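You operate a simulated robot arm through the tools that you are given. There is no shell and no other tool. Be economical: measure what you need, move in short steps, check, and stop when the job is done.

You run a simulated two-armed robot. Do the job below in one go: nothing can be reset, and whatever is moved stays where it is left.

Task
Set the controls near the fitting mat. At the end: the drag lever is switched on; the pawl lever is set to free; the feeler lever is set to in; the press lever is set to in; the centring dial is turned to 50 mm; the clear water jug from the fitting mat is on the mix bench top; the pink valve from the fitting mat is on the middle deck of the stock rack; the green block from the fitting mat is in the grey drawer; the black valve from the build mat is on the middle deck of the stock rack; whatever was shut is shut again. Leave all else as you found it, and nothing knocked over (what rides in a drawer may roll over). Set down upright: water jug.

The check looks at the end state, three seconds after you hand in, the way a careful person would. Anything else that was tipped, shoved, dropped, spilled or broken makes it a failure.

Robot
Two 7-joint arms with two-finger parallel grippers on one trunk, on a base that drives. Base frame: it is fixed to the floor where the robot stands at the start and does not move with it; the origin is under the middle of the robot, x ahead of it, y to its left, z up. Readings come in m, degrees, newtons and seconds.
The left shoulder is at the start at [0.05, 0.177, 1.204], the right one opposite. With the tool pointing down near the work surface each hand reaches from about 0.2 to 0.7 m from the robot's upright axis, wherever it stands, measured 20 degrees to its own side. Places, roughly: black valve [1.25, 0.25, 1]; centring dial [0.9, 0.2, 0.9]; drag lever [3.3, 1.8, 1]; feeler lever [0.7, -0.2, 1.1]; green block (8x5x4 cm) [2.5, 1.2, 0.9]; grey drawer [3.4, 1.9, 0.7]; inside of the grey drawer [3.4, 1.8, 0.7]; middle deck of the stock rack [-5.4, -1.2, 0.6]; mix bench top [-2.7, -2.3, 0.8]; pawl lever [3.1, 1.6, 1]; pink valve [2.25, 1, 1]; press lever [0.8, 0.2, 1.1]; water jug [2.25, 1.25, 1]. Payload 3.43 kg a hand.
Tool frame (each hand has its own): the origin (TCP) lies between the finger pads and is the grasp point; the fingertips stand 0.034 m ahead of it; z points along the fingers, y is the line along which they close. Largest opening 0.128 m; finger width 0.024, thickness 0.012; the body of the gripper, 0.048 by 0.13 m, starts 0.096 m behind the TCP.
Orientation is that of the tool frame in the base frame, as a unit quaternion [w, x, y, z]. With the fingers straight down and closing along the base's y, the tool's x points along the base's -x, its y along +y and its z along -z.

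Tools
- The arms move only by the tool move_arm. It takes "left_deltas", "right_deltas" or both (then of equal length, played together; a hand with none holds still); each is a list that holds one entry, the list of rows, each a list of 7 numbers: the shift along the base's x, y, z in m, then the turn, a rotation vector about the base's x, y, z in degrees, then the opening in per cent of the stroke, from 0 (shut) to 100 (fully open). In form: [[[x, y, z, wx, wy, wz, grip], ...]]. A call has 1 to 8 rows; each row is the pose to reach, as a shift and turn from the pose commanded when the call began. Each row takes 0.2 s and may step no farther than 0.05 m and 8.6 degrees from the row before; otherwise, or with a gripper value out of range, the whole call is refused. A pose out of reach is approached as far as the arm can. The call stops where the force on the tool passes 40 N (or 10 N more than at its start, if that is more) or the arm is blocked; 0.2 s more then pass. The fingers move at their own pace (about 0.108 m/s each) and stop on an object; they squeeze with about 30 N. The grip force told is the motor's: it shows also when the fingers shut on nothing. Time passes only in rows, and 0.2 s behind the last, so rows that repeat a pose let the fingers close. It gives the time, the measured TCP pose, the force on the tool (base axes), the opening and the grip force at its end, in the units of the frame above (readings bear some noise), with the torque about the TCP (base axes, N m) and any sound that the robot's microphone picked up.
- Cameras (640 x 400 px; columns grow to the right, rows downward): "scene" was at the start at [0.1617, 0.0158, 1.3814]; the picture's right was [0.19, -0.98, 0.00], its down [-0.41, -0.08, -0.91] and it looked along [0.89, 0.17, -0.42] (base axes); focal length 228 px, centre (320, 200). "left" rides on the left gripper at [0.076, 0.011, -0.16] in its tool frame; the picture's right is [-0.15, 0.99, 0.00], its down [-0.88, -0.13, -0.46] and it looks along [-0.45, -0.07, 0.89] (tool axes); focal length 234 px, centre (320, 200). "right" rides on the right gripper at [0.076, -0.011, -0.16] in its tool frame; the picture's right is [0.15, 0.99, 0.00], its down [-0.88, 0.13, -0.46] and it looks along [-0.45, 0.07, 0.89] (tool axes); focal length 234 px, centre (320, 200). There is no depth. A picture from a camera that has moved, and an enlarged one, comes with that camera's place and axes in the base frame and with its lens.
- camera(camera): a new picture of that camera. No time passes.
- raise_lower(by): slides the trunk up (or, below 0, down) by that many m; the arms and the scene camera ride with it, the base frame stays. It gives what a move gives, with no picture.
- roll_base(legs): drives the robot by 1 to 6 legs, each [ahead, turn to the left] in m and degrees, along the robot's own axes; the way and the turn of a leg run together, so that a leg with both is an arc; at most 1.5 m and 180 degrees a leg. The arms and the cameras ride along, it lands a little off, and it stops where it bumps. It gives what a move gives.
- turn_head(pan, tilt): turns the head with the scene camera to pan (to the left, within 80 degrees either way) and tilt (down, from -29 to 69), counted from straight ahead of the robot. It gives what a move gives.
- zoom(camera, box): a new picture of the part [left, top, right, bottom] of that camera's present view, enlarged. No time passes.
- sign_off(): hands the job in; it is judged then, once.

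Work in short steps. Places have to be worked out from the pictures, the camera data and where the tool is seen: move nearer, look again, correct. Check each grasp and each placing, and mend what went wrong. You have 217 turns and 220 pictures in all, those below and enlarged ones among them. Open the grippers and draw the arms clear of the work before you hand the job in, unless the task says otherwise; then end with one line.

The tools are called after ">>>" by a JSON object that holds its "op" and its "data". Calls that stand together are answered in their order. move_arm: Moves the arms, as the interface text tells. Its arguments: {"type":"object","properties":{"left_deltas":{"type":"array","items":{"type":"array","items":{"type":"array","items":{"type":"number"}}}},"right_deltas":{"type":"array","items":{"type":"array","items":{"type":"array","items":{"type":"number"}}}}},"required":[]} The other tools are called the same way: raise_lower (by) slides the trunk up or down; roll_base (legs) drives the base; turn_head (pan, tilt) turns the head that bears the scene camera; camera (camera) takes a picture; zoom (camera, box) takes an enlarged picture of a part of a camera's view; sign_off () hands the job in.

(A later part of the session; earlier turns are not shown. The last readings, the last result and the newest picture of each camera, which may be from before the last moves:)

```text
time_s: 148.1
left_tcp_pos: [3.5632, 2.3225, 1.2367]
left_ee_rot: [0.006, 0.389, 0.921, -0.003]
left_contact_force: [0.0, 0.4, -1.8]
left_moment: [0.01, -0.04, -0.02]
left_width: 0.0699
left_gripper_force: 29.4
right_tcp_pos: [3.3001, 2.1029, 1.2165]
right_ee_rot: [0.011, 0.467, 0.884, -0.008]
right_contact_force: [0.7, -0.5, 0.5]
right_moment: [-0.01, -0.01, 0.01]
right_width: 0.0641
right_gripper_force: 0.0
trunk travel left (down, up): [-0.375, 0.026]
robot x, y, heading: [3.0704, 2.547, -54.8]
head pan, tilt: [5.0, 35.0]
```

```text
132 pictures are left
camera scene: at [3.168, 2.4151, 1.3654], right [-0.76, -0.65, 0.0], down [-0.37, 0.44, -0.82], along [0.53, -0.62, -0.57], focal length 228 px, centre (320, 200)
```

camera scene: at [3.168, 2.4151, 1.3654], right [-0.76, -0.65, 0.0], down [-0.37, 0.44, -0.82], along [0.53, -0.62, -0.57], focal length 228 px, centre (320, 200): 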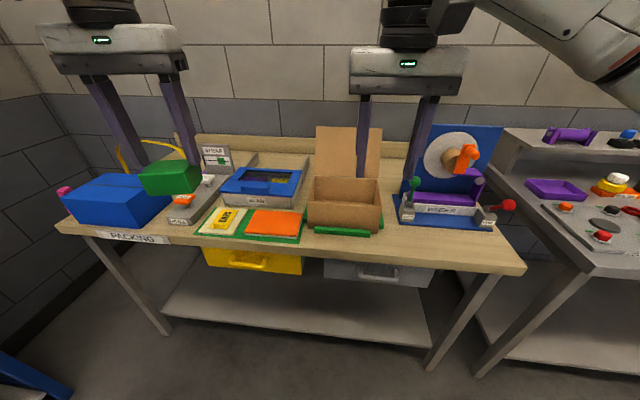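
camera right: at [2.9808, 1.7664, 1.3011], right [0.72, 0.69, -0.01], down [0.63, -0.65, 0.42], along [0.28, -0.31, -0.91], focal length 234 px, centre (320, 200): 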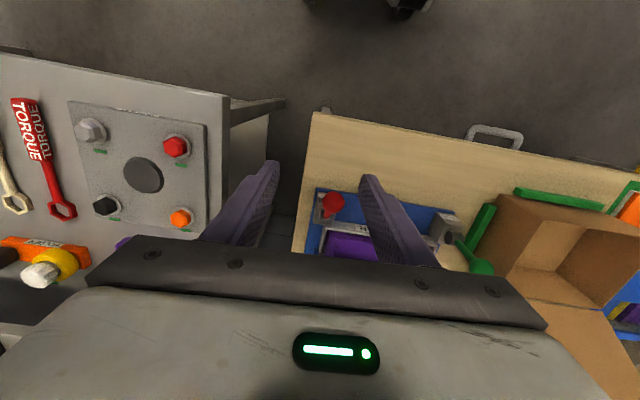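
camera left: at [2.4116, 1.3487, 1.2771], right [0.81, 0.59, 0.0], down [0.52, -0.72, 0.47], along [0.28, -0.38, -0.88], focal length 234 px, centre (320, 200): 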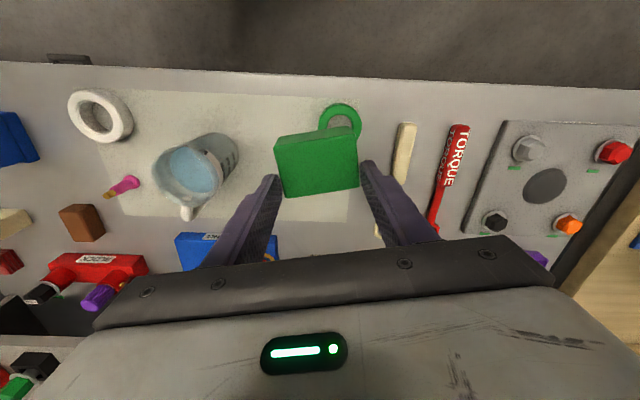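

Handle is at about (3.331, 1.952, 0.745), under the bench lip, so I need the right hand pointing forward with fingers closing vertically. Try the roll with the camera side to the left.

>>> {"op": "move_arm", "data": {"right_deltas": [[[0, 0, 0, -1.18, -6.84, -4.9, 50], [0, 0, 0, -2.36, -13.68, -9.8, 50], [0, 0, 0, -3.54, -20.5, -14.7, 50], [0, 0, 0, -4.7, -27.36, -19.6, 50], [0, 0, 0, -5.9, -34.2, -24.5, 50], [0, 0, 0, -7.1, -41.0, -29.4, 50], [0, 0, 0, -8.27, -47.9, -34.3, 50], [0, 0, 0, -9.45, -54.7, -39.2, 50]]]}}

>>> {"op": "move_arm", "data": {"right_deltas": [[[0, 0, 0, -1.18, -6.84, -4.9, 50], [0, 0, 0, -2.36, -13.68, -9.8, 50], [0, 0, 0, -3.54, -20.5, -14.7, 50], [0, 0, 0, -4.7, -27.36, -19.6, 50], [0, 0, 0, -5.9, -34.2, -24.5, 50], [0, 0, 0, -7.1, -41.0, -29.4, 50]]]}}

```text
time_s: 149.9
left_tcp_pos: [3.5624, 2.322, 1.2383]
left_ee_rot: [0.006, 0.388, 0.922, -0.004]
left_contact_force: [0.1, -0.1, -1.4]
left_moment: [0.0, 0.02, 0.01]
left_width: 0.0697
left_gripper_force: 30.0
right_tcp_pos: [3.3001, 2.1024, 1.2159]
right_ee_rot: [0.442, 0.676, 0.576, 0.131]
right_contact_force: [-0.8, 0.1, 0.5]
right_moment: [0.02, 0.0, 0.0]
right_width: 0.0639
right_gripper_force: 0.1
trunk travel left (down, up): [-0.375, 0.026]
robot x, y, heading: [3.0688, 2.5399, -54.6]
head pan, tilt: [5.0, 35.0]
```

```text
time_s: 151.3
left_tcp_pos: [3.5619, 2.3214, 1.2379]
left_ee_rot: [0.006, 0.388, 0.921, -0.003]
left_contact_force: [0.1, 0.2, -1.5]
left_moment: [0.01, -0.01, 0.03]
left_width: 0.0694
left_gripper_force: 30.1
right_tcp_pos: [3.2998, 2.1027, 1.2149]
right_ee_rot: [0.671, 0.681, 0.208, 0.208]
right_contact_force: [0.5, 1.0, 0.0]
right_moment: [-0.01, 0.0, 0.0]
right_width: 0.064
right_gripper_force: 0.1
trunk travel left (down, up): [-0.375, 0.026]
robot x, y, heading: [3.0692, 2.5406, -54.7]
head pan, tilt: [5.0, 35.0]
```

That roll works fine for the right hand. Lower the trunk 0.36 m (hands are in front of the bench edge) and look.

>>> {"op": "raise_lower", "data": {"by": -0.36}}

>>> {"op": "camera", "data": {"camera": "right"}}

>>> {"op": "camera", "data": {"camera": "scene"}}

```text
time_s: 154.8
left_tcp_pos: [3.5621, 2.3212, 0.8756]
left_ee_rot: [0.006, 0.389, 0.921, -0.004]
left_contact_force: [0.4, -0.3, -1.5]
left_moment: [0.0, 0.0, 0.01]
left_width: 0.0696
left_gripper_force: 29.9
right_tcp_pos: [3.2989, 2.1027, 0.8553]
right_ee_rot: [0.671, 0.681, 0.209, 0.207]
right_contact_force: [0.4, -0.2, -0.2]
right_moment: [-0.02, -0.02, 0.0]
right_width: 0.0642
right_gripper_force: 0.1
trunk travel left (down, up): [-0.015, 0.386]
robot x, y, heading: [3.0724, 2.5449, -54.4]
head pan, tilt: [5.0, 35.0]
```

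```text
131 pictures are left
camera right: at [3.2718, 2.2763, 0.8465], right [0.13, 0.07, 0.99], down [-0.98, -0.12, 0.14], along [0.13, -0.99, 0.05], focal length 234 px, centre (320, 200)
```

right: 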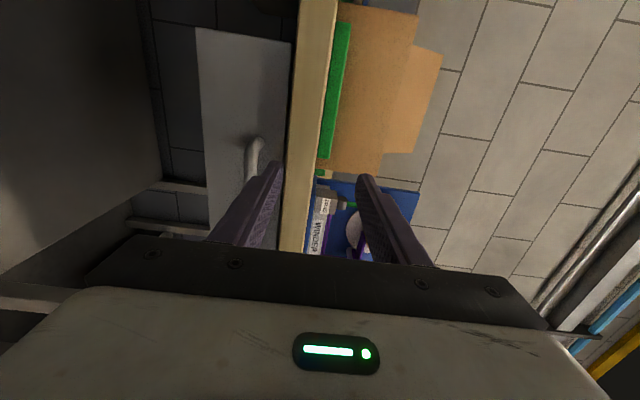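

```text
130 pictures are left
camera scene: at [3.168, 2.4152, 1.0054], right [-0.76, -0.65, 0.0], down [-0.37, 0.44, -0.82], along [0.53, -0.62, -0.57], focal length 228 px, centre (320, 200)
```

scene: 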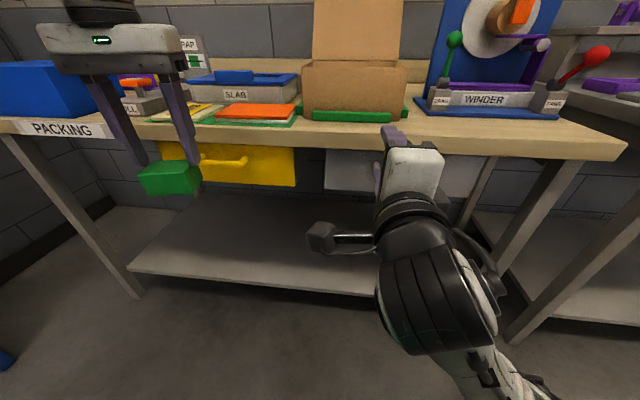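

The drawer handle is seen below-right of the fingers. Shift right 6 cm and down 9 cm, look again.

>>> {"op": "move_arm", "data": {"right_deltas": [[[-0.016, -0.012, -0.03, 0, 0, 0, 50], [-0.033, -0.023, -0.06, 0, 0, 0, 50], [-0.049, -0.035, -0.095, 0, 0, 0, 50]]]}}

>>> {"op": "camera", "data": {"camera": "right"}}

```text
time_s: 155.6
left_tcp_pos: [3.5625, 2.3224, 0.8763]
left_ee_rot: [0.005, 0.387, 0.922, -0.003]
left_contact_force: [0.8, -0.2, -2.0]
left_moment: [0.0, 0.03, -0.03]
left_width: 0.0696
left_gripper_force: 30.1
right_tcp_pos: [3.2511, 2.06, 0.882]
right_ee_rot: [0.761, 0.583, 0.186, 0.215]
right_contact_force: [0.7, 0.7, -0.5]
right_moment: [-0.03, 0.0, 0.03]
right_width: 0.0638
right_gripper_force: 0.1
trunk travel left (down, up): [-0.015, 0.386]
robot x, y, heading: [3.0699, 2.543, -55.0]
head pan, tilt: [5.0, 35.0]
stopped in row 3 (right hand): the arm was blocked; the commanded pose is now the measured one
```

```text
129 pictures are left
camera right: at [3.2292, 2.2271, 0.8287], right [0.01, 0.3, 0.95], down [-1.0, -0.08, 0.04], along [0.09, -0.95, 0.3], focal length 234 px, centre (320, 200)
```

right: 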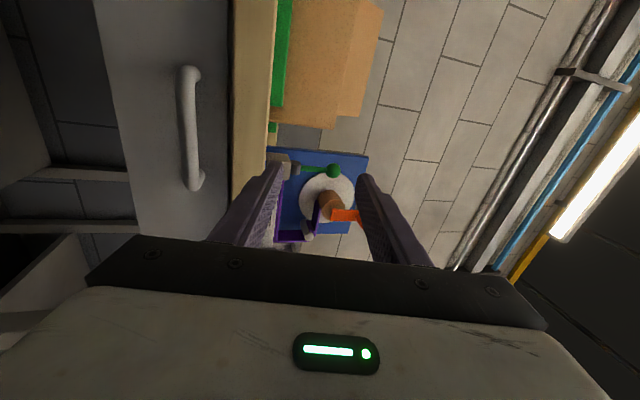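

Something low on the arm blocked. Raise the trunk 0.16 m so the arm reaches down from above, and re-pitch the tool (about 15° below horizontal).

>>> {"op": "raise_lower", "data": {"by": 0.16}}

>>> {"op": "move_arm", "data": {"right_deltas": [[[0, 0, 0, 6.1, 4.4, 0, 50], [-0.01, 0.01, 0, 12.2, 8.8, 0, 50], [-0.02, 0.02, 0, 18.3, 13.2, 0, 50], [-0.03, 0.04, 0, 24.4, 17.6, 0, 50]]]}}

>>> {"op": "camera", "data": {"camera": "scene"}}

```text
time_s: 157.4
left_tcp_pos: [3.5611, 2.3219, 1.0377]
left_ee_rot: [0.006, 0.388, 0.922, -0.003]
left_contact_force: [0.2, 0.5, -2.2]
left_moment: [-0.05, -0.02, 0.0]
left_width: 0.0693
left_gripper_force: 30.2
right_tcp_pos: [3.2511, 2.0611, 1.0414]
right_ee_rot: [0.759, 0.585, 0.185, 0.216]
right_contact_force: [0.6, -0.1, -0.1]
right_moment: [0.01, 0.0, 0.02]
right_width: 0.0637
right_gripper_force: 0.1
trunk travel left (down, up): [-0.175, 0.226]
robot x, y, heading: [3.0684, 2.5433, -54.5]
head pan, tilt: [5.0, 35.0]
```

```text
time_s: 158.7
left_tcp_pos: [3.5634, 2.3221, 1.0373]
left_ee_rot: [0.005, 0.389, 0.921, -0.002]
left_contact_force: [0.3, -0.3, -2.1]
left_moment: [-0.03, 0.0, 0.01]
left_width: 0.0693
left_gripper_force: 30.3
right_tcp_pos: [3.2063, 2.0835, 1.0153]
right_ee_rot: [0.576, 0.77, 0.253, 0.108]
right_contact_force: [-0.1, -0.3, 0.2]
right_moment: [0.01, 0.0, 0.02]
right_width: 0.0637
right_gripper_force: 0.0
trunk travel left (down, up): [-0.175, 0.226]
robot x, y, heading: [3.0695, 2.5407, -54.5]
head pan, tilt: [5.0, 35.0]
stopped in row 4 (right hand): the arm was blocked; the commanded pose is now the measured one
```

```text
128 pictures are left
camera scene: at [3.168, 2.415, 1.1654], right [-0.76, -0.65, 0.0], down [-0.37, 0.44, -0.82], along [0.53, -0.62, -0.57], focal length 228 px, centre (320, 200)
```

scene: 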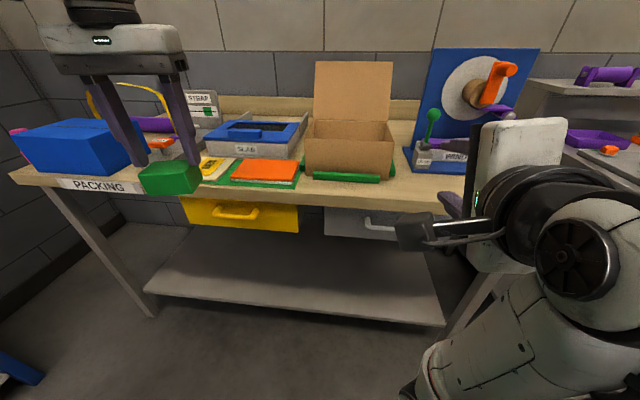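

Blocked close to the body again, so work with a more extended arm: back the base 0.15 m, then lower the hand while extending.

>>> {"op": "roll_base", "data": {"legs": [[-0.15, 0]]}}

>>> {"op": "move_arm", "data": {"right_deltas": [[[0.01, -0.015, -0.035, 0, 0, 0, 50], [0.02, -0.03, -0.07, 0, 0, 0, 50], [0.03, -0.045, -0.105, 0, 0, 0, 50], [0.04, -0.06, -0.14, 0, 0, 0, 50], [0.05, -0.07, -0.175, 0, 0, 0, 50], [0.06, -0.08, -0.21, 0, 0, 0, 50]]]}}

>>> {"op": "camera", "data": {"camera": "right"}}

>>> {"op": "camera", "data": {"camera": "scene"}}

```text
time_s: 160.0
left_tcp_pos: [3.4746, 2.4454, 1.0377]
left_ee_rot: [0.006, 0.388, 0.922, -0.003]
left_contact_force: [-0.2, 0.0, -1.1]
left_moment: [-0.03, -0.04, -0.02]
left_width: 0.0696
left_gripper_force: 30.3
right_tcp_pos: [3.1192, 2.2082, 1.0165]
right_ee_rot: [0.576, 0.769, 0.253, 0.109]
right_contact_force: [-0.4, 0.1, -0.1]
right_moment: [0.0, 0.01, -0.02]
right_width: 0.064
right_gripper_force: 0.0
trunk travel left (down, up): [-0.175, 0.226]
robot x, y, heading: [2.9823, 2.6643, -54.5]
head pan, tilt: [5.0, 35.0]
```

```text
time_s: 160.7
left_tcp_pos: [3.475, 2.4454, 1.0359]
left_ee_rot: [0.006, 0.387, 0.922, -0.003]
left_contact_force: [0.3, 0.3, -2.7]
left_moment: [-0.02, 0.0, 0.01]
left_width: 0.0695
left_gripper_force: 29.9
right_tcp_pos: [3.1325, 2.1567, 1.0304]
right_ee_rot: [0.67, 0.699, 0.23, 0.098]
right_contact_force: [0.8, 0.0, -0.5]
right_moment: [-0.01, 0.01, 0.0]
right_width: 0.064
right_gripper_force: 0.1
trunk travel left (down, up): [-0.175, 0.226]
robot x, y, heading: [2.983, 2.6664, -54.7]
head pan, tilt: [5.0, 35.0]
stopped in row 3 (right hand): the arm was blocked; the commanded pose is now the measured one
```

```text
127 pictures are left
camera right: at [3.1252, 2.333, 1.0213], right [0.32, 0.07, 0.95], down [-0.95, 0.01, 0.32], along [0.01, -1.0, 0.07], focal length 234 px, centre (320, 200)
```

right: 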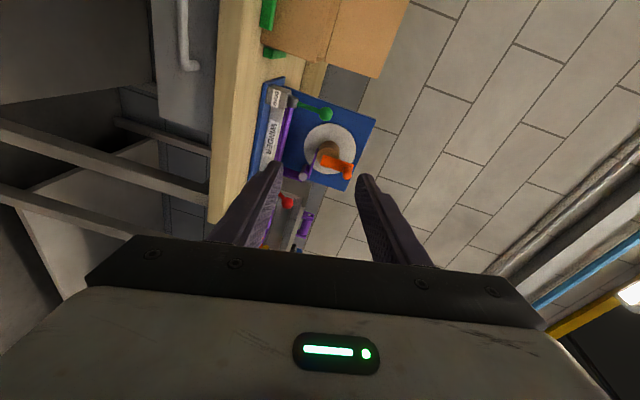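

```text
126 pictures are left
camera scene: at [3.0803, 2.5385, 1.1654], right [-0.76, -0.65, 0.0], down [-0.37, 0.44, -0.82], along [0.53, -0.62, -0.57], focal length 228 px, centre (320, 200)
```

scene: 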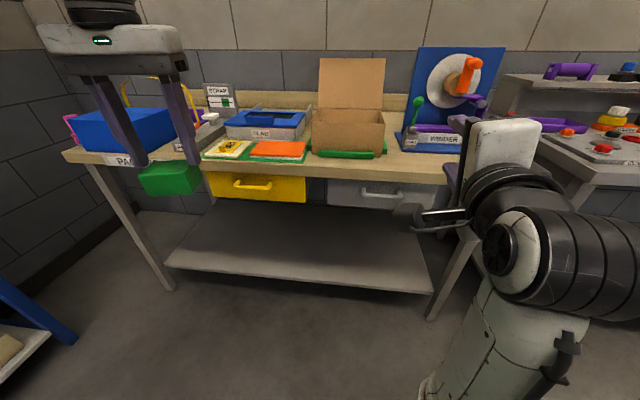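

The elbow has ended up low, so lowering collides. I'll roll back to the natural hand pose first (camera down), lower in that pose, and only then roll at the handle.

>>> {"op": "move_arm", "data": {"right_deltas": [[[0, 0, 0, -3.8, 7.6, 0.7, 50], [0, 0, 0, -7.6, 15.2, 1.4, 50], [0, 0, 0, -11.4, 22.7, 2.1, 50], [0, 0, 0, -15.1, 30.3, 2.8, 50], [0, 0, 0, -18.9, 37.9, 3.5, 50], [0, 0, 0, -22.7, 45.5, 4.2, 50], [0, 0, 0, -26.5, 53, 4.9, 50], [0, 0, 0, -30.3, 60.6, 5.6, 50]]]}}

>>> {"op": "move_arm", "data": {"right_deltas": [[[0, 0, 0, -3.2, 6.5, 0.6, 50], [0, 0, 0, -6.5, 13.1, 1.2, 50], [0, 0, 0, -9.8, 19.6, 1.8, 50]]]}}

>>> {"op": "camera", "data": {"camera": "scene"}}

```text
time_s: 162.5
left_tcp_pos: [3.4747, 2.4461, 1.0365]
left_ee_rot: [0.005, 0.388, 0.922, -0.004]
left_contact_force: [-0.1, 0.0, -1.9]
left_moment: [-0.02, 0.01, 0.03]
left_width: 0.0693
left_gripper_force: 30.2
right_tcp_pos: [3.129, 2.1538, 1.034]
right_ee_rot: [0.609, 0.446, 0.58, -0.308]
right_contact_force: [0.6, 0.0, 0.4]
right_moment: [-0.02, 0.0, 0.02]
right_width: 0.0639
right_gripper_force: 0.0
trunk travel left (down, up): [-0.175, 0.226]
robot x, y, heading: [2.9801, 2.6652, -54.7]
head pan, tilt: [5.0, 35.0]
```

```text
time_s: 163.3
left_tcp_pos: [3.4739, 2.4444, 1.0377]
left_ee_rot: [0.006, 0.388, 0.922, -0.003]
left_contact_force: [0.7, 0.6, -2.8]
left_moment: [0.0, -0.02, -0.01]
left_width: 0.0694
left_gripper_force: 30.2
right_tcp_pos: [3.1337, 2.1585, 1.0303]
right_ee_rot: [0.542, 0.334, 0.656, -0.404]
right_contact_force: [-0.3, -0.2, -0.5]
right_moment: [0.0, -0.01, 0.01]
right_width: 0.064
right_gripper_force: 0.1
trunk travel left (down, up): [-0.175, 0.226]
robot x, y, heading: [2.9812, 2.6652, -54.6]
head pan, tilt: [5.0, 35.0]
```

```text
125 pictures are left
camera scene: at [3.0803, 2.5385, 1.1654], right [-0.76, -0.65, 0.0], down [-0.37, 0.44, -0.82], along [0.53, -0.62, -0.57], focal length 228 px, centre (320, 200)
```

scene: 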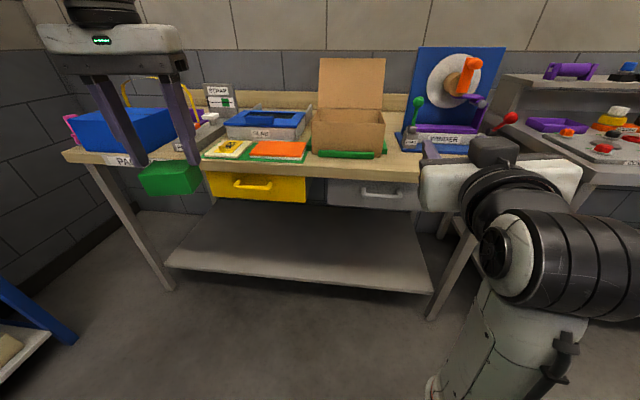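

>>> {"op": "camera", "data": {"camera": "right"}}

```text
124 pictures are left
camera right: at [3.0379, 2.2945, 0.9714], right [0.84, 0.45, -0.31], down [0.08, 0.47, 0.88], along [0.54, -0.76, 0.36], focal length 234 px, centre (320, 200)
```

right: 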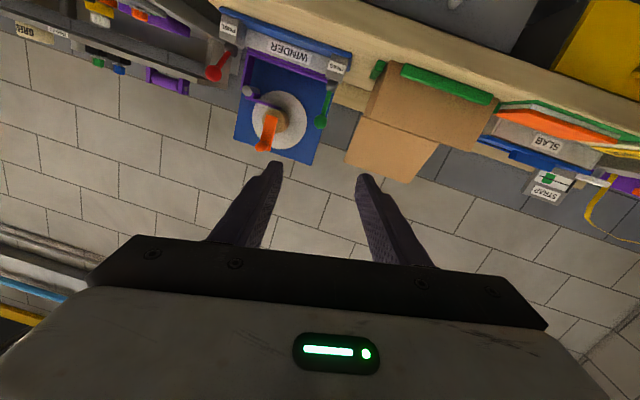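

The hand is in the natural pose (camera below). Try lowering in this pose.

>>> {"op": "move_arm", "data": {"right_deltas": [[[0.01, -0.012, -0.04, 0, 0, 3, 50], [0.02, -0.024, -0.08, 0, 0, 6, 50], [0.03, -0.036, -0.12, 0, 0, 9, 50], [0.04, -0.048, -0.16, 0, 0, 9, 50], [0.05, -0.06, -0.2, 0, 0, 9, 50], [0.06, -0.072, -0.24, 0, 0, 9, 50]]]}}

>>> {"op": "camera", "data": {"camera": "scene"}}

```text
time_s: 164.7
left_tcp_pos: [3.4745, 2.4466, 1.0369]
left_ee_rot: [0.005, 0.387, 0.922, -0.003]
left_contact_force: [0.6, 1.4, -0.7]
left_moment: [0.01, 0.02, 0.0]
left_width: 0.0694
left_gripper_force: 30.0
right_tcp_pos: [3.1826, 2.0702, 0.8024]
right_ee_rot: [0.571, 0.264, 0.675, -0.385]
right_contact_force: [0.0, -0.5, -0.4]
right_moment: [-0.01, 0.03, -0.02]
right_width: 0.0639
right_gripper_force: 0.1
trunk travel left (down, up): [-0.175, 0.226]
robot x, y, heading: [2.9817, 2.6664, -54.3]
head pan, tilt: [5.0, 35.0]
```

```text
123 pictures are left
camera scene: at [3.0804, 2.5385, 1.1654], right [-0.76, -0.65, 0.0], down [-0.37, 0.44, -0.82], along [0.53, -0.62, -0.57], focal length 228 px, centre (320, 200)
```

scene: 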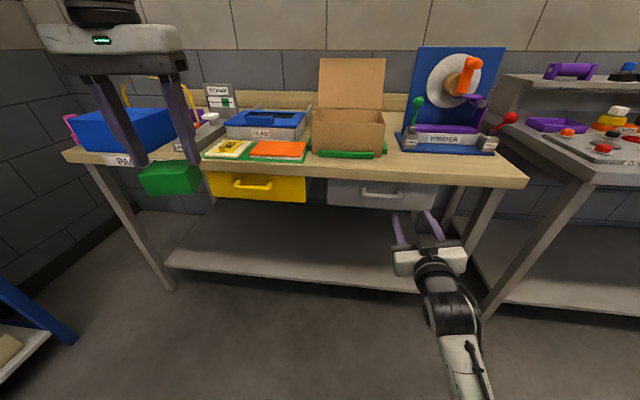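

Works. Now roll the hand about its axis (~102°) so the fingers close vertically.

>>> {"op": "move_arm", "data": {"right_deltas": [[[0, 0, 0, 4.83, -6.98, -0.43, 50], [0, 0, 0, 9.66, -13.96, -0.86, 50], [0, 0, 0, 14.5, -20.9, -1.3, 50], [0, 0, 0, 19.3, -27.9, -1.7, 50], [0, 0, 0, 24.1, -34.9, -2.1, 50], [0, 0, 0, 29, -41.9, -2.6, 50], [0, 0, 0, 33.8, -48.9, -3, 50], [0, 0, 0, 38.6, -55.8, -3.4, 50]]]}}

>>> {"op": "move_arm", "data": {"right_deltas": [[[0, 0, 0, 4.83, -6.98, -0.43, 50], [0, 0, 0, 9.66, -13.96, -0.86, 50], [0, 0, 0, 14.5, -20.9, -1.3, 50], [0, 0, 0, 19.3, -27.9, -1.7, 50]]]}}

>>> {"op": "camera", "data": {"camera": "right"}}

```text
time_s: 165.5
left_tcp_pos: [3.4742, 2.4446, 1.0359]
left_ee_rot: [0.006, 0.388, 0.922, -0.003]
left_contact_force: [0.4, 0.4, -1.9]
left_moment: [-0.03, -0.03, 0.0]
left_width: 0.0695
left_gripper_force: 30.0
right_tcp_pos: [3.1647, 2.0581, 0.7939]
right_ee_rot: [0.616, 0.348, 0.637, -0.307]
right_contact_force: [0.3, 0.2, 0.2]
right_moment: [-0.01, -0.01, 0.0]
right_width: 0.0641
right_gripper_force: 0.0
trunk travel left (down, up): [-0.175, 0.226]
robot x, y, heading: [2.9809, 2.6667, -54.7]
head pan, tilt: [5.0, 35.0]
stopped in row 3 (right hand): the arm was blocked; the commanded pose is now the measured one
```

```text
time_s: 166.4
left_tcp_pos: [3.4755, 2.4453, 1.0364]
left_ee_rot: [0.006, 0.387, 0.922, -0.003]
left_contact_force: [0.7, -0.6, -1.8]
left_moment: [-0.01, -0.02, 0.05]
left_width: 0.0693
left_gripper_force: 30.4
right_tcp_pos: [3.1353, 2.0353, 0.796]
right_ee_rot: [0.667, 0.463, 0.553, -0.189]
right_contact_force: [-0.4, 0.1, -0.7]
right_moment: [0.04, -0.01, -0.01]
right_width: 0.0639
right_gripper_force: 0.1
trunk travel left (down, up): [-0.175, 0.226]
robot x, y, heading: [2.9784, 2.6679, -54.7]
head pan, tilt: [5.0, 35.0]
stopped in row 4 (right hand): the arm was blocked; the commanded pose is now the measured one
```

```text
122 pictures are left
camera right: at [3.0612, 2.1802, 0.7286], right [0.8, 0.53, 0.27], down [-0.43, 0.21, 0.87], along [0.41, -0.82, 0.4], focal length 234 px, centre (320, 200)
```

right: 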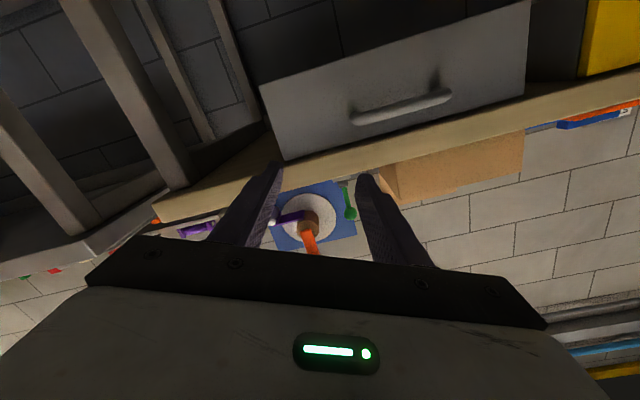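

Partly rolled. Continue the roll more slowly at this place.

>>> {"op": "move_arm", "data": {"right_deltas": [[[0, 0, 0, 2.5, -3.7, -0.2, 50], [0, 0, 0, 5.1, -7.4, -0.4, 50], [0, 0, 0, 7.6, -11.2, -0.5, 50], [0, 0, 0, 10.1, -14.9, -0.7, 50], [0, 0, 0, 12.7, -18.6, -0.9, 50], [0, 0, 0, 15.2, -22.3, -1.1, 50], [0, 0, 0, 17.7, -26, -1.3, 50], [0, 0, 0, 20.3, -29.8, -1.4, 50]]]}}

>>> {"op": "camera", "data": {"camera": "scene"}}

```text
time_s: 167.9
left_tcp_pos: [3.4738, 2.4445, 1.0367]
left_ee_rot: [0.005, 0.388, 0.922, -0.003]
left_contact_force: [0.2, 0.4, -1.7]
left_moment: [-0.01, -0.01, -0.03]
left_width: 0.0693
left_gripper_force: 29.9
right_tcp_pos: [3.1061, 2.0192, 0.7859]
right_ee_rot: [0.681, 0.557, 0.468, -0.08]
right_contact_force: [0.4, -0.5, -0.4]
right_moment: [0.0, -0.03, -0.02]
right_width: 0.064
right_gripper_force: 0.1
trunk travel left (down, up): [-0.175, 0.226]
robot x, y, heading: [2.9798, 2.6651, -54.8]
head pan, tilt: [5.0, 35.0]
stopped in row 7 (right hand): the arm was blocked; the commanded pose is now the measured one
```

```text
121 pictures are left
camera scene: at [3.0803, 2.5385, 1.1654], right [-0.76, -0.65, 0.0], down [-0.37, 0.44, -0.82], along [0.53, -0.62, -0.57], focal length 228 px, centre (320, 200)
```

scene: 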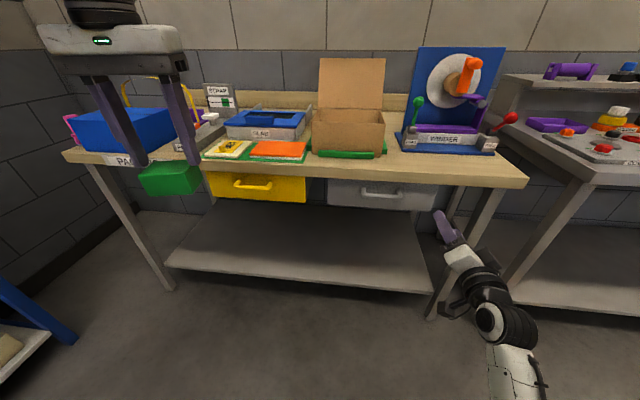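

Closing axis is now ~43° from horizontal; that will do for clamping a bar. I swing the whole robot 14° left to bring the hand in front of the handle.

>>> {"op": "roll_base", "data": {"legs": [[0, 14]]}}

>>> {"op": "camera", "data": {"camera": "right"}}

>>> {"op": "camera", "data": {"camera": "scene"}}

```text
time_s: 169.2
left_tcp_pos: [3.5123, 2.5686, 1.0354]
left_ee_rot: [0.005, 0.275, 0.961, -0.003]
left_contact_force: [-0.4, -1.5, -1.6]
left_moment: [-0.02, 0.0, 0.0]
left_width: 0.0695
left_gripper_force: 29.8
right_tcp_pos: [3.2557, 2.0671, 0.7869]
right_ee_rot: [0.686, 0.496, 0.532, 0.003]
right_contact_force: [0.3, -0.5, -0.5]
right_moment: [-0.01, -0.02, -0.04]
right_width: 0.0642
right_gripper_force: 0.0
trunk travel left (down, up): [-0.175, 0.226]
robot x, y, heading: [2.9789, 2.6655, -40.8]
head pan, tilt: [5.0, 35.0]
```

```text
120 pictures are left
camera right: at [3.165, 2.2092, 0.733], right [0.58, 0.58, 0.57], down [-0.65, -0.09, 0.76], along [0.49, -0.81, 0.32], focal length 234 px, centre (320, 200)
```

right: 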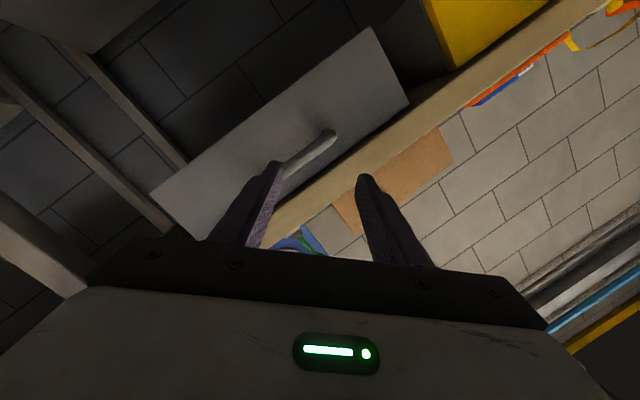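

```text
119 pictures are left
camera scene: at [3.1071, 2.5655, 1.1654], right [-0.59, -0.81, 0.0], down [-0.47, 0.34, -0.82], along [0.66, -0.48, -0.57], focal length 228 px, centre (320, 200)
```

scene: 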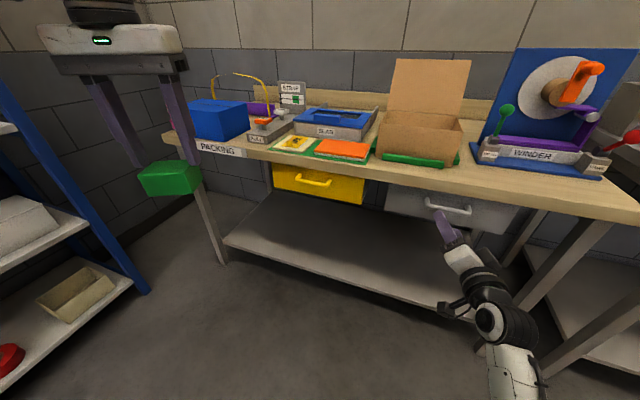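

>>> {"op": "zoom", "data": {"camera": "scene", "box": [380, 170, 520, 260]}}

>>> {"op": "zoom", "data": {"camera": "right", "box": [220, 100, 420, 250]}}

```text
4.44 times, centred on (450, 215) of scene
camera zoom: at [3.1071, 2.5655, 1.1654], right [-0.59, -0.81, 0.0], down [-0.47, 0.34, -0.82], along [0.66, -0.48, -0.57], focal length 1013 px, centre (-258, 133)
```

zoom: 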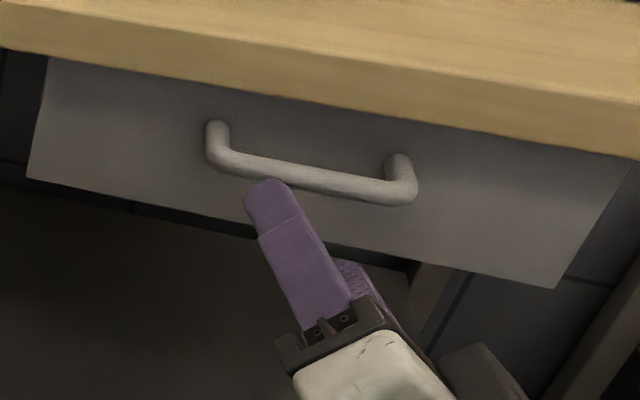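

```text
2.67 times, centred on (320, 175) of right
camera zoom: at [3.165, 2.2092, 0.733], right [0.58, 0.58, 0.57], down [-0.65, -0.09, 0.76], along [0.49, -0.81, 0.32], focal length 624 px, centre (320, 267)
```

zoom: 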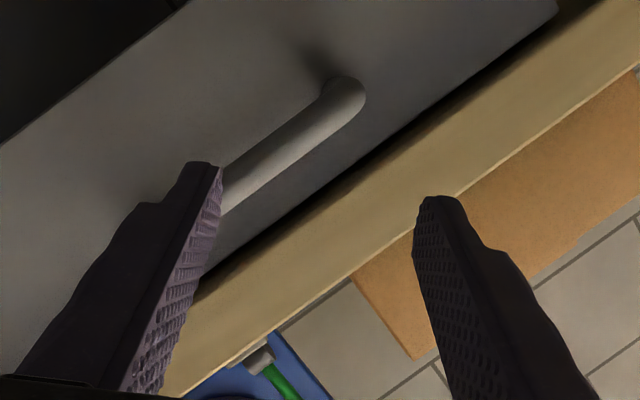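

Handle bar is ~11 cm long, centre (3.306, 1.974, 0.775). First slide the hand sideways, then check before advancing.

>>> {"op": "move_arm", "data": {"right_deltas": [[[-0.012, -0.013, -0.006, 0, 0, 0, 48], [-0.023, -0.026, -0.013, 0, 0, 0, 48], [-0.008, -0.04, -0.014, 0, 0, 0, 48], [0.003, -0.05, -0.015, 0, 0, 0, 48]]]}}

>>> {"op": "camera", "data": {"camera": "right"}}

>>> {"op": "zoom", "data": {"camera": "scene", "box": [380, 170, 520, 260]}}

```text
time_s: 170.2
left_tcp_pos: [3.5118, 2.5684, 1.0361]
left_ee_rot: [0.005, 0.275, 0.961, -0.003]
left_contact_force: [-0.1, 0.8, -3.0]
left_moment: [-0.02, -0.02, 0.01]
left_width: 0.0697
left_gripper_force: 30.3
right_tcp_pos: [3.258, 2.0183, 0.7712]
right_ee_rot: [0.686, 0.496, 0.532, 0.002]
right_contact_force: [-0.8, -0.1, 0.9]
right_moment: [0.03, -0.02, -0.01]
right_width: 0.0616
right_gripper_force: 0.1
trunk travel left (down, up): [-0.175, 0.226]
robot x, y, heading: [2.9806, 2.6665, -40.9]
head pan, tilt: [5.0, 35.0]
```

```text
116 pictures are left
camera right: at [3.1679, 2.1596, 0.7166], right [0.58, 0.58, 0.57], down [-0.65, -0.09, 0.76], along [0.49, -0.81, 0.32], focal length 234 px, centre (320, 200)
```

right: 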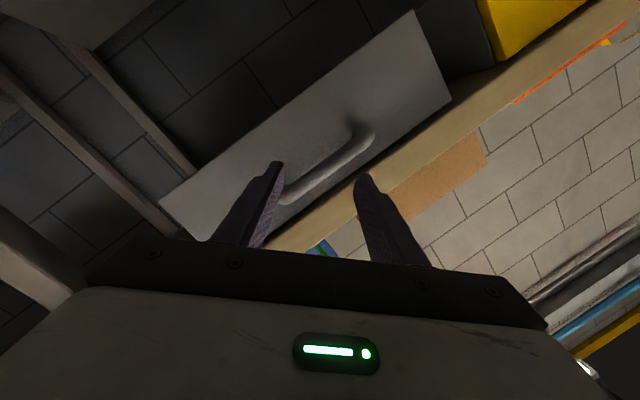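

```text
4.44 times, centred on (450, 215) of scene
camera zoom: at [3.1071, 2.5653, 1.1654], right [-0.59, -0.81, 0.0], down [-0.47, 0.34, -0.82], along [0.66, -0.48, -0.57], focal length 1013 px, centre (-258, 133)
```

zoom: 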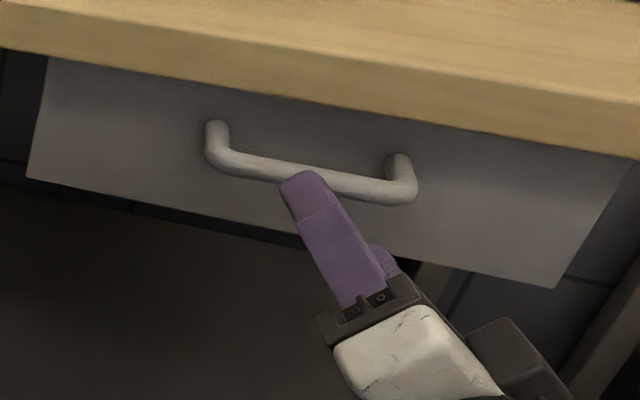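

Fingers straddle the bar diagonally. Advance 5 cm along the tool axis and close.

>>> {"op": "move_arm", "data": {"right_deltas": [[[0.013, -0.012, -0.001, 0, 0, 0, 48], [0.026, -0.024, -0.001, 0, 0, 0, 48], [0.039, -0.036, -0.001, 0, 0, 0, 48], [0.039, -0.036, -0.001, 0, 0, 0, 0], [0.039, -0.036, -0.001, 0, 0, 0, 0]]]}}

>>> {"op": "camera", "data": {"camera": "right"}}

>>> {"op": "zoom", "data": {"camera": "scene", "box": [380, 170, 520, 260]}}

```text
time_s: 171.4
left_tcp_pos: [3.5127, 2.5694, 1.038]
left_ee_rot: [0.006, 0.274, 0.962, -0.003]
left_contact_force: [-1.4, 0.2, -2.4]
left_moment: [0.0, -0.02, 0.01]
left_width: 0.0695
left_gripper_force: 30.0
right_tcp_pos: [3.2986, 1.9808, 0.7719]
right_ee_rot: [0.688, 0.497, 0.529, 0.005]
right_contact_force: [2.1, 0.9, 7.2]
right_moment: [1.18, -2.25, 0.63]
right_width: 0.0484
right_gripper_force: 45.4
trunk travel left (down, up): [-0.175, 0.226]
robot x, y, heading: [2.9844, 2.6632, -41.0]
head pan, tilt: [5.0, 35.0]
```

```text
114 pictures are left
camera right: at [3.2082, 2.1231, 0.7188], right [0.58, 0.58, 0.58], down [-0.65, -0.09, 0.75], along [0.49, -0.81, 0.32], focal length 234 px, centre (320, 200)
```

right: 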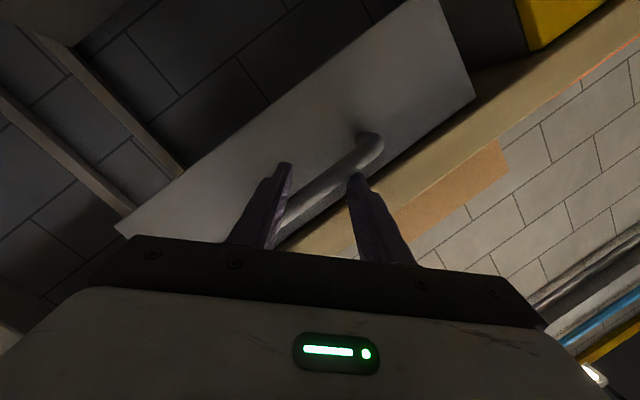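

```text
4.44 times, centred on (450, 215) of scene
camera zoom: at [3.1066, 2.566, 1.1656], right [-0.58, -0.81, 0.0], down [-0.46, 0.34, -0.82], along [0.66, -0.48, -0.57], focal length 1013 px, centre (-258, 133)
```

zoom: 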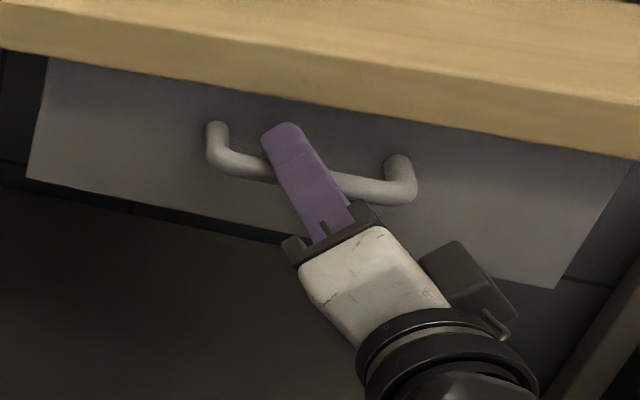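

Bar clamped. Pull straight out (perpendicular to the bench) with the arm, 10 cm.

>>> {"op": "move_arm", "data": {"right_deltas": [[[-0.012, 0.016, 0, 0, 0, 0, 0], [-0.023, 0.032, 0, 0, 0, 0, 0], [-0.035, 0.049, 0, 0, 0, 0, 0], [-0.047, 0.065, 0, 0, 0, 0, 0], [-0.058, 0.081, 0, 0, 0, 0, 0]]]}}

>>> {"op": "camera", "data": {"camera": "scene"}}

```text
time_s: 172.6
left_tcp_pos: [3.5132, 2.5711, 1.0357]
left_ee_rot: [0.004, 0.274, 0.962, -0.004]
left_contact_force: [-0.6, -0.7, -1.5]
left_moment: [0.02, 0.0, 0.0]
left_width: 0.0696
left_gripper_force: 29.3
right_tcp_pos: [3.2431, 2.0655, 0.7721]
right_ee_rot: [0.688, 0.496, 0.53, 0.008]
right_contact_force: [17.7, 12.2, 14.1]
right_moment: [1.55, -2.5, -0.96]
right_width: 0.0479
right_gripper_force: 44.7
trunk travel left (down, up): [-0.175, 0.226]
robot x, y, heading: [2.9791, 2.6602, -40.9]
head pan, tilt: [5.0, 35.0]
```

```text
112 pictures are left
camera scene: at [3.1076, 2.5673, 1.1656], right [-0.58, -0.81, 0.0], down [-0.47, 0.33, -0.82], along [0.66, -0.48, -0.57], focal length 228 px, centre (320, 200)
```

scene: 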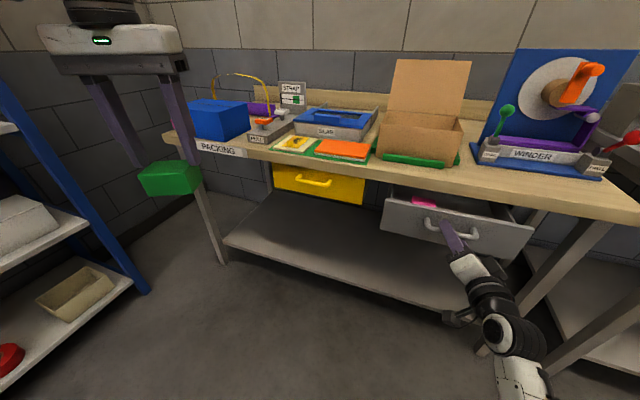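

The drawer opened 10 cm. Continue another 9 cm with a slight correction left.

>>> {"op": "move_arm", "data": {"right_deltas": [[[-0.008, 0.018, 0, 0, 0, 0, 0], [-0.02, 0.034, 0, 0, 0, 0, 0], [-0.032, 0.05, 0, 0, 0, 0, 0], [-0.045, 0.079, 0, 0, 0, 0, 0]]]}}

>>> {"op": "camera", "data": {"camera": "scene"}}

```text
time_s: 173.6
left_tcp_pos: [3.5137, 2.5681, 1.0344]
left_ee_rot: [0.005, 0.275, 0.962, -0.002]
left_contact_force: [-0.1, 0.2, -1.9]
left_moment: [0.01, -0.01, 0.01]
left_width: 0.0696
left_gripper_force: 30.0
right_tcp_pos: [3.1953, 2.1333, 0.771]
right_ee_rot: [0.688, 0.486, 0.539, 0.001]
right_contact_force: [13.1, 10.0, -24.9]
right_moment: [3.78, -4.92, -0.41]
right_width: 0.05
right_gripper_force: 45.0
trunk travel left (down, up): [-0.175, 0.226]
robot x, y, heading: [2.9803, 2.6658, -41.0]
head pan, tilt: [5.0, 35.0]
```

```text
111 pictures are left
camera scene: at [3.1078, 2.5636, 1.1644], right [-0.59, -0.81, 0.0], down [-0.47, 0.34, -0.82], along [0.66, -0.48, -0.58], focal length 228 px, centre (320, 200)
```

scene: 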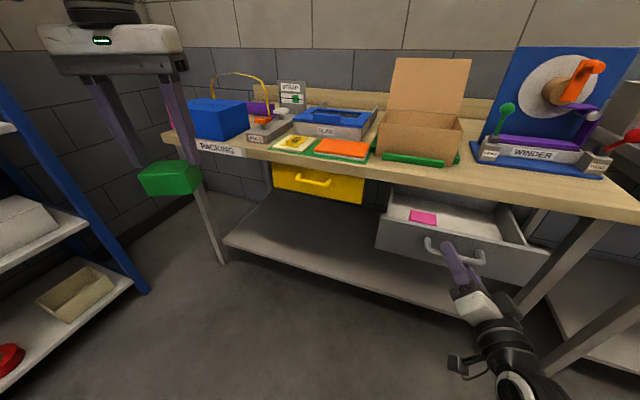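

Drawer is ~18 cm open. Release the handle and withdraw the right hand back and to the right.

>>> {"op": "move_arm", "data": {"right_deltas": [[[0, 0, 0, 0, 0, 0, 50], [0, 0, 0, 0, 0, 0, 60], [-0.025, 0.023, -0.002, 0, 0, 0, 60], [-0.05, 0.046, -0.004, 0, 0, 0, 60], [-0.073, 0.068, -0.005, 0, 0, 0, 60], [-0.1, 0.04, 0, 0, 0, 0, 60], [-0.13, 0.01, 0, 0, 0, 0, 60]]]}}

>>> {"op": "camera", "data": {"camera": "scene"}}

```text
time_s: 175.2
left_tcp_pos: [3.5129, 2.5678, 1.0365]
left_ee_rot: [0.006, 0.275, 0.961, -0.002]
left_contact_force: [-0.6, -0.7, -1.4]
left_moment: [-0.02, -0.01, -0.01]
left_width: 0.0696
left_gripper_force: 30.4
right_tcp_pos: [3.0632, 2.1503, 0.7712]
right_ee_rot: [0.686, 0.497, 0.531, 0.004]
right_contact_force: [-0.3, -0.4, 0.2]
right_moment: [0.01, 0.02, -0.01]
right_width: 0.0767
right_gripper_force: 0.0
trunk travel left (down, up): [-0.175, 0.226]
robot x, y, heading: [2.9824, 2.6642, -41.1]
head pan, tilt: [5.0, 35.0]
```

```text
110 pictures are left
camera scene: at [3.1069, 2.5652, 1.1654], right [-0.59, -0.81, 0.0], down [-0.47, 0.34, -0.82], along [0.66, -0.48, -0.57], focal length 228 px, centre (320, 200)
```

scene: 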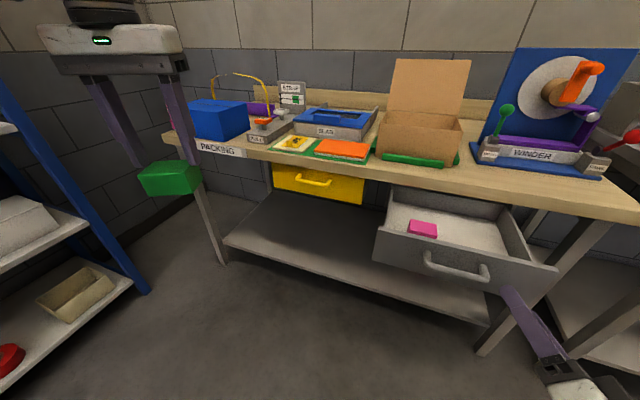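

Drawer interior is clear on the right half; drop point about (3.21, 2.02). Turn the robot 42° right so the left hand can reach it.

>>> {"op": "roll_base", "data": {"legs": [[0, -42]]}}

>>> {"op": "turn_head", "data": {"pan": 25, "tilt": 40}}

>>> {"op": "camera", "data": {"camera": "scene"}}

>>> {"op": "camera", "data": {"camera": "left"}}

```text
time_s: 177.5
left_tcp_pos: [3.3141, 2.239, 1.0368]
left_ee_rot: [0.004, 0.599, 0.801, -0.005]
left_contact_force: [0.5, 0.1, -1.6]
left_moment: [-0.01, 0.04, 0.01]
left_width: 0.0695
left_gripper_force: 30.4
right_tcp_pos: [2.6996, 2.2269, 0.7707]
right_ee_rot: [0.642, 0.654, 0.32, -0.243]
right_contact_force: [1.0, -0.2, 0.5]
right_moment: [0.0, 0.0, 0.0]
right_width: 0.0771
right_gripper_force: 0.0
trunk travel left (down, up): [-0.175, 0.226]
robot x, y, heading: [2.9795, 2.664, -82.6]
head pan, tilt: [5.0, 35.0]
```

```text
time_s: 178.3
left_tcp_pos: [3.3149, 2.2394, 1.0362]
left_ee_rot: [0.005, 0.6, 0.8, -0.004]
left_contact_force: [-1.0, 0.1, -1.9]
left_moment: [-0.04, 0.0, 0.0]
left_width: 0.0694
left_gripper_force: 30.1
right_tcp_pos: [2.7006, 2.2259, 0.7708]
right_ee_rot: [0.641, 0.654, 0.319, -0.243]
right_contact_force: [1.2, -0.2, -1.3]
right_moment: [0.0, -0.01, 0.0]
right_width: 0.0771
right_gripper_force: 0.1
trunk travel left (down, up): [-0.175, 0.226]
robot x, y, heading: [2.9841, 2.6612, -82.7]
head pan, tilt: [25.0, 40.0]
```

```text
109 pictures are left
camera scene: at [3.0371, 2.5213, 1.1578], right [-0.84, -0.54, 0.0], down [-0.34, 0.54, -0.77], along [0.41, -0.65, -0.64], focal length 228 px, centre (320, 200)
```

scene: 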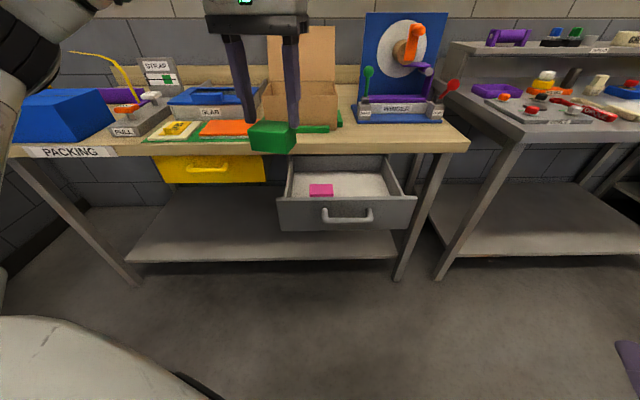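

```text
108 pictures are left
camera left: at [3.3023, 2.3175, 1.1953], right [0.99, 0.14, 0.0], down [0.12, -0.88, 0.47], along [0.06, -0.46, -0.88], focal length 234 px, centre (320, 200)
```

left: 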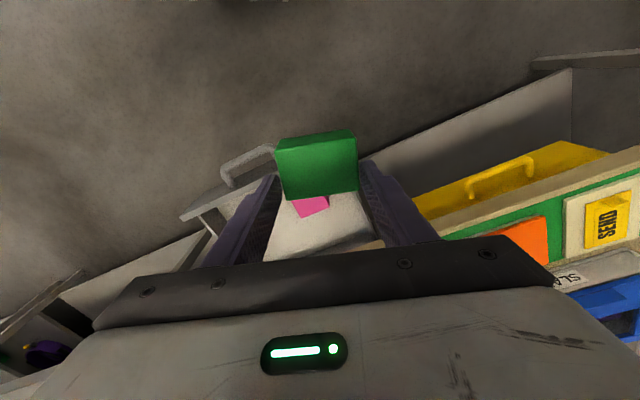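

Move the left hand over the drawer's right half, then check.

>>> {"op": "move_arm", "data": {"left_deltas": [[[-0.017, -0.044, 0, 0, 0, 3.5, 0], [-0.035, -0.088, 0, 0, 0, 7, 0], [-0.052, -0.131, 0, 0, 0, 10.5, 0], [-0.07, -0.175, 0, 0, 0, 14, 0], [-0.087, -0.219, 0, 0, 0, 18, 0]]]}}

>>> {"op": "camera", "data": {"camera": "left"}}

>>> {"op": "camera", "data": {"camera": "scene"}}

```text
time_s: 179.5
left_tcp_pos: [3.226, 2.0852, 1.0167]
left_ee_rot: [0.006, 0.473, 0.881, -0.003]
left_contact_force: [-0.6, 0.4, -1.6]
left_moment: [0.0, -0.07, 0.03]
left_width: 0.0696
left_gripper_force: 30.3
left hand out of reach, approached as far as the arm can: row 4, 5
right_tcp_pos: [2.6994, 2.2274, 0.77]
right_ee_rot: [0.642, 0.653, 0.32, -0.241]
right_contact_force: [-0.2, -0.2, -0.3]
right_moment: [-0.02, 0.03, 0.03]
right_width: 0.0768
right_gripper_force: 0.0
trunk travel left (down, up): [-0.175, 0.226]
robot x, y, heading: [2.9798, 2.6649, -82.6]
head pan, tilt: [25.0, 40.0]
```

```text
107 pictures are left
camera left: at [3.1915, 2.157, 1.1756], right [0.91, 0.43, 0.0], down [0.38, -0.8, 0.47], along [0.2, -0.42, -0.88], focal length 234 px, centre (320, 200)
```

left: 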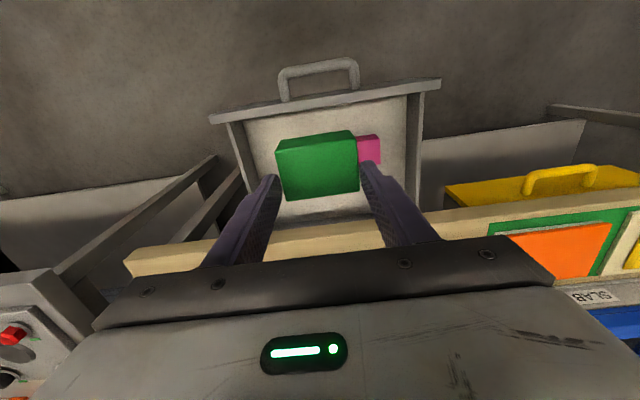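

```text
106 pictures are left
camera scene: at [3.0362, 2.5212, 1.1578], right [-0.84, -0.54, 0.0], down [-0.34, 0.54, -0.77], along [0.41, -0.65, -0.64], focal length 228 px, centre (320, 200)
```

scene: 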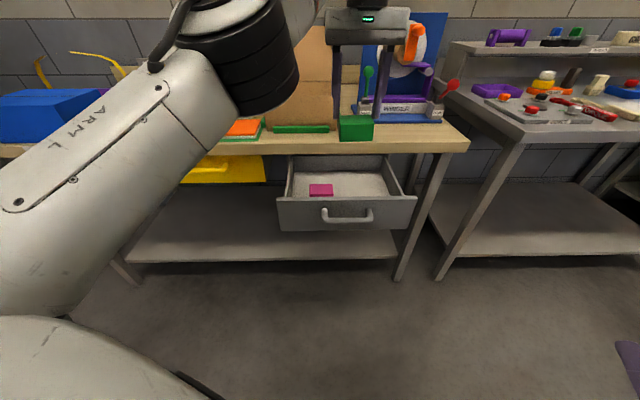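

Straight below is the drawer interior, clear of the pink piece. Descend while easing 3.5 cm inward.

>>> {"op": "move_arm", "data": {"left_deltas": [[[0, -0.007, -0.04, 0, 0, 0, 0], [0.001, -0.014, -0.08, 0, 0, 0, 0], [0.001, -0.021, -0.12, 0, 0, 0, 0], [0.001, -0.028, -0.16, 0, 0, 0, 0], [0.001, -0.036, -0.2, 0, 0, 0, 0]]]}}

>>> {"op": "camera", "data": {"camera": "scene"}}

>>> {"op": "camera", "data": {"camera": "left"}}

```text
time_s: 180.7
left_tcp_pos: [3.2283, 2.0486, 0.814]
left_ee_rot: [0.004, 0.466, 0.885, -0.003]
left_contact_force: [0.1, -0.7, -0.9]
left_moment: [0.01, 0.0, -0.02]
left_width: 0.0695
left_gripper_force: 29.6
left hand out of reach, approached as far as the arm can: row 1, 2
right_tcp_pos: [2.6997, 2.2272, 0.7718]
right_ee_rot: [0.641, 0.654, 0.32, -0.243]
right_contact_force: [1.1, -0.6, -0.4]
right_moment: [-0.01, 0.01, 0.03]
right_width: 0.077
right_gripper_force: 0.0
trunk travel left (down, up): [-0.175, 0.226]
robot x, y, heading: [2.9811, 2.669, -82.6]
head pan, tilt: [25.0, 40.0]
```

```text
105 pictures are left
camera scene: at [3.0373, 2.5211, 1.1578], right [-0.84, -0.54, 0.0], down [-0.34, 0.54, -0.77], along [0.41, -0.65, -0.64], focal length 228 px, centre (320, 200)
```

scene: 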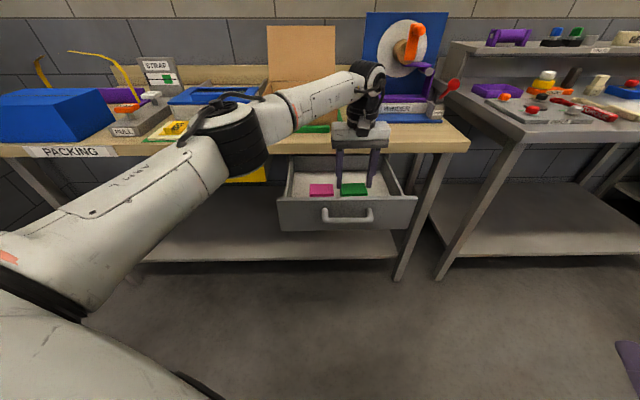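

```text
104 pictures are left
camera left: at [3.1932, 2.12, 0.9734], right [0.9, 0.44, 0.0], down [0.39, -0.79, 0.47], along [0.2, -0.42, -0.88], focal length 234 px, centre (320, 200)
```

left: 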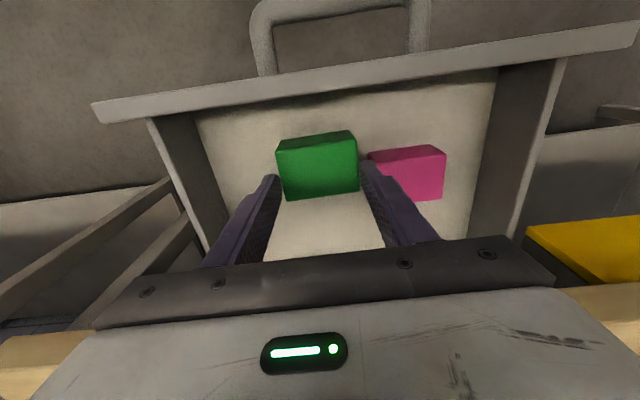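

Block is inside. Shift slightly away from the pink piece and lower until contact.

>>> {"op": "move_arm", "data": {"left_deltas": [[[-0.012, -0.009, -0.01, 0, 0, 0, 0], [-0.016, -0.012, -0.02, 0, 0, 0, 0], [-0.016, -0.012, -0.03, 0, 0, 0, 0], [-0.016, -0.012, -0.04, 0, 0, 0, 0], [-0.016, -0.012, -0.047, 0, 0, 0, 0]]]}}

>>> {"op": "camera", "data": {"camera": "left"}}

```text
time_s: 181.9
left_tcp_pos: [3.2128, 2.0357, 0.7727]
left_ee_rot: [0.008, 0.467, 0.884, -0.008]
left_contact_force: [-1.4, -0.7, 25.8]
left_moment: [0.04, -0.04, -0.03]
left_width: 0.0696
left_gripper_force: 30.2
right_tcp_pos: [2.6983, 2.229, 0.7719]
right_ee_rot: [0.643, 0.653, 0.319, -0.243]
right_contact_force: [-0.2, -0.3, 0.8]
right_moment: [-0.01, -0.04, 0.0]
right_width: 0.0766
right_gripper_force: 0.1
trunk travel left (down, up): [-0.175, 0.226]
robot x, y, heading: [2.9804, 2.6629, -82.2]
head pan, tilt: [25.0, 40.0]
```

```text
103 pictures are left
camera left: at [3.1777, 2.1085, 0.9313], right [0.9, 0.44, 0.0], down [0.39, -0.79, 0.47], along [0.2, -0.43, -0.88], focal length 234 px, centre (320, 200)
```

left: 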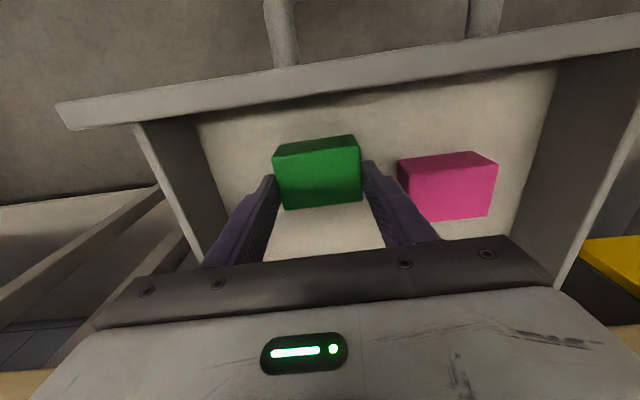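

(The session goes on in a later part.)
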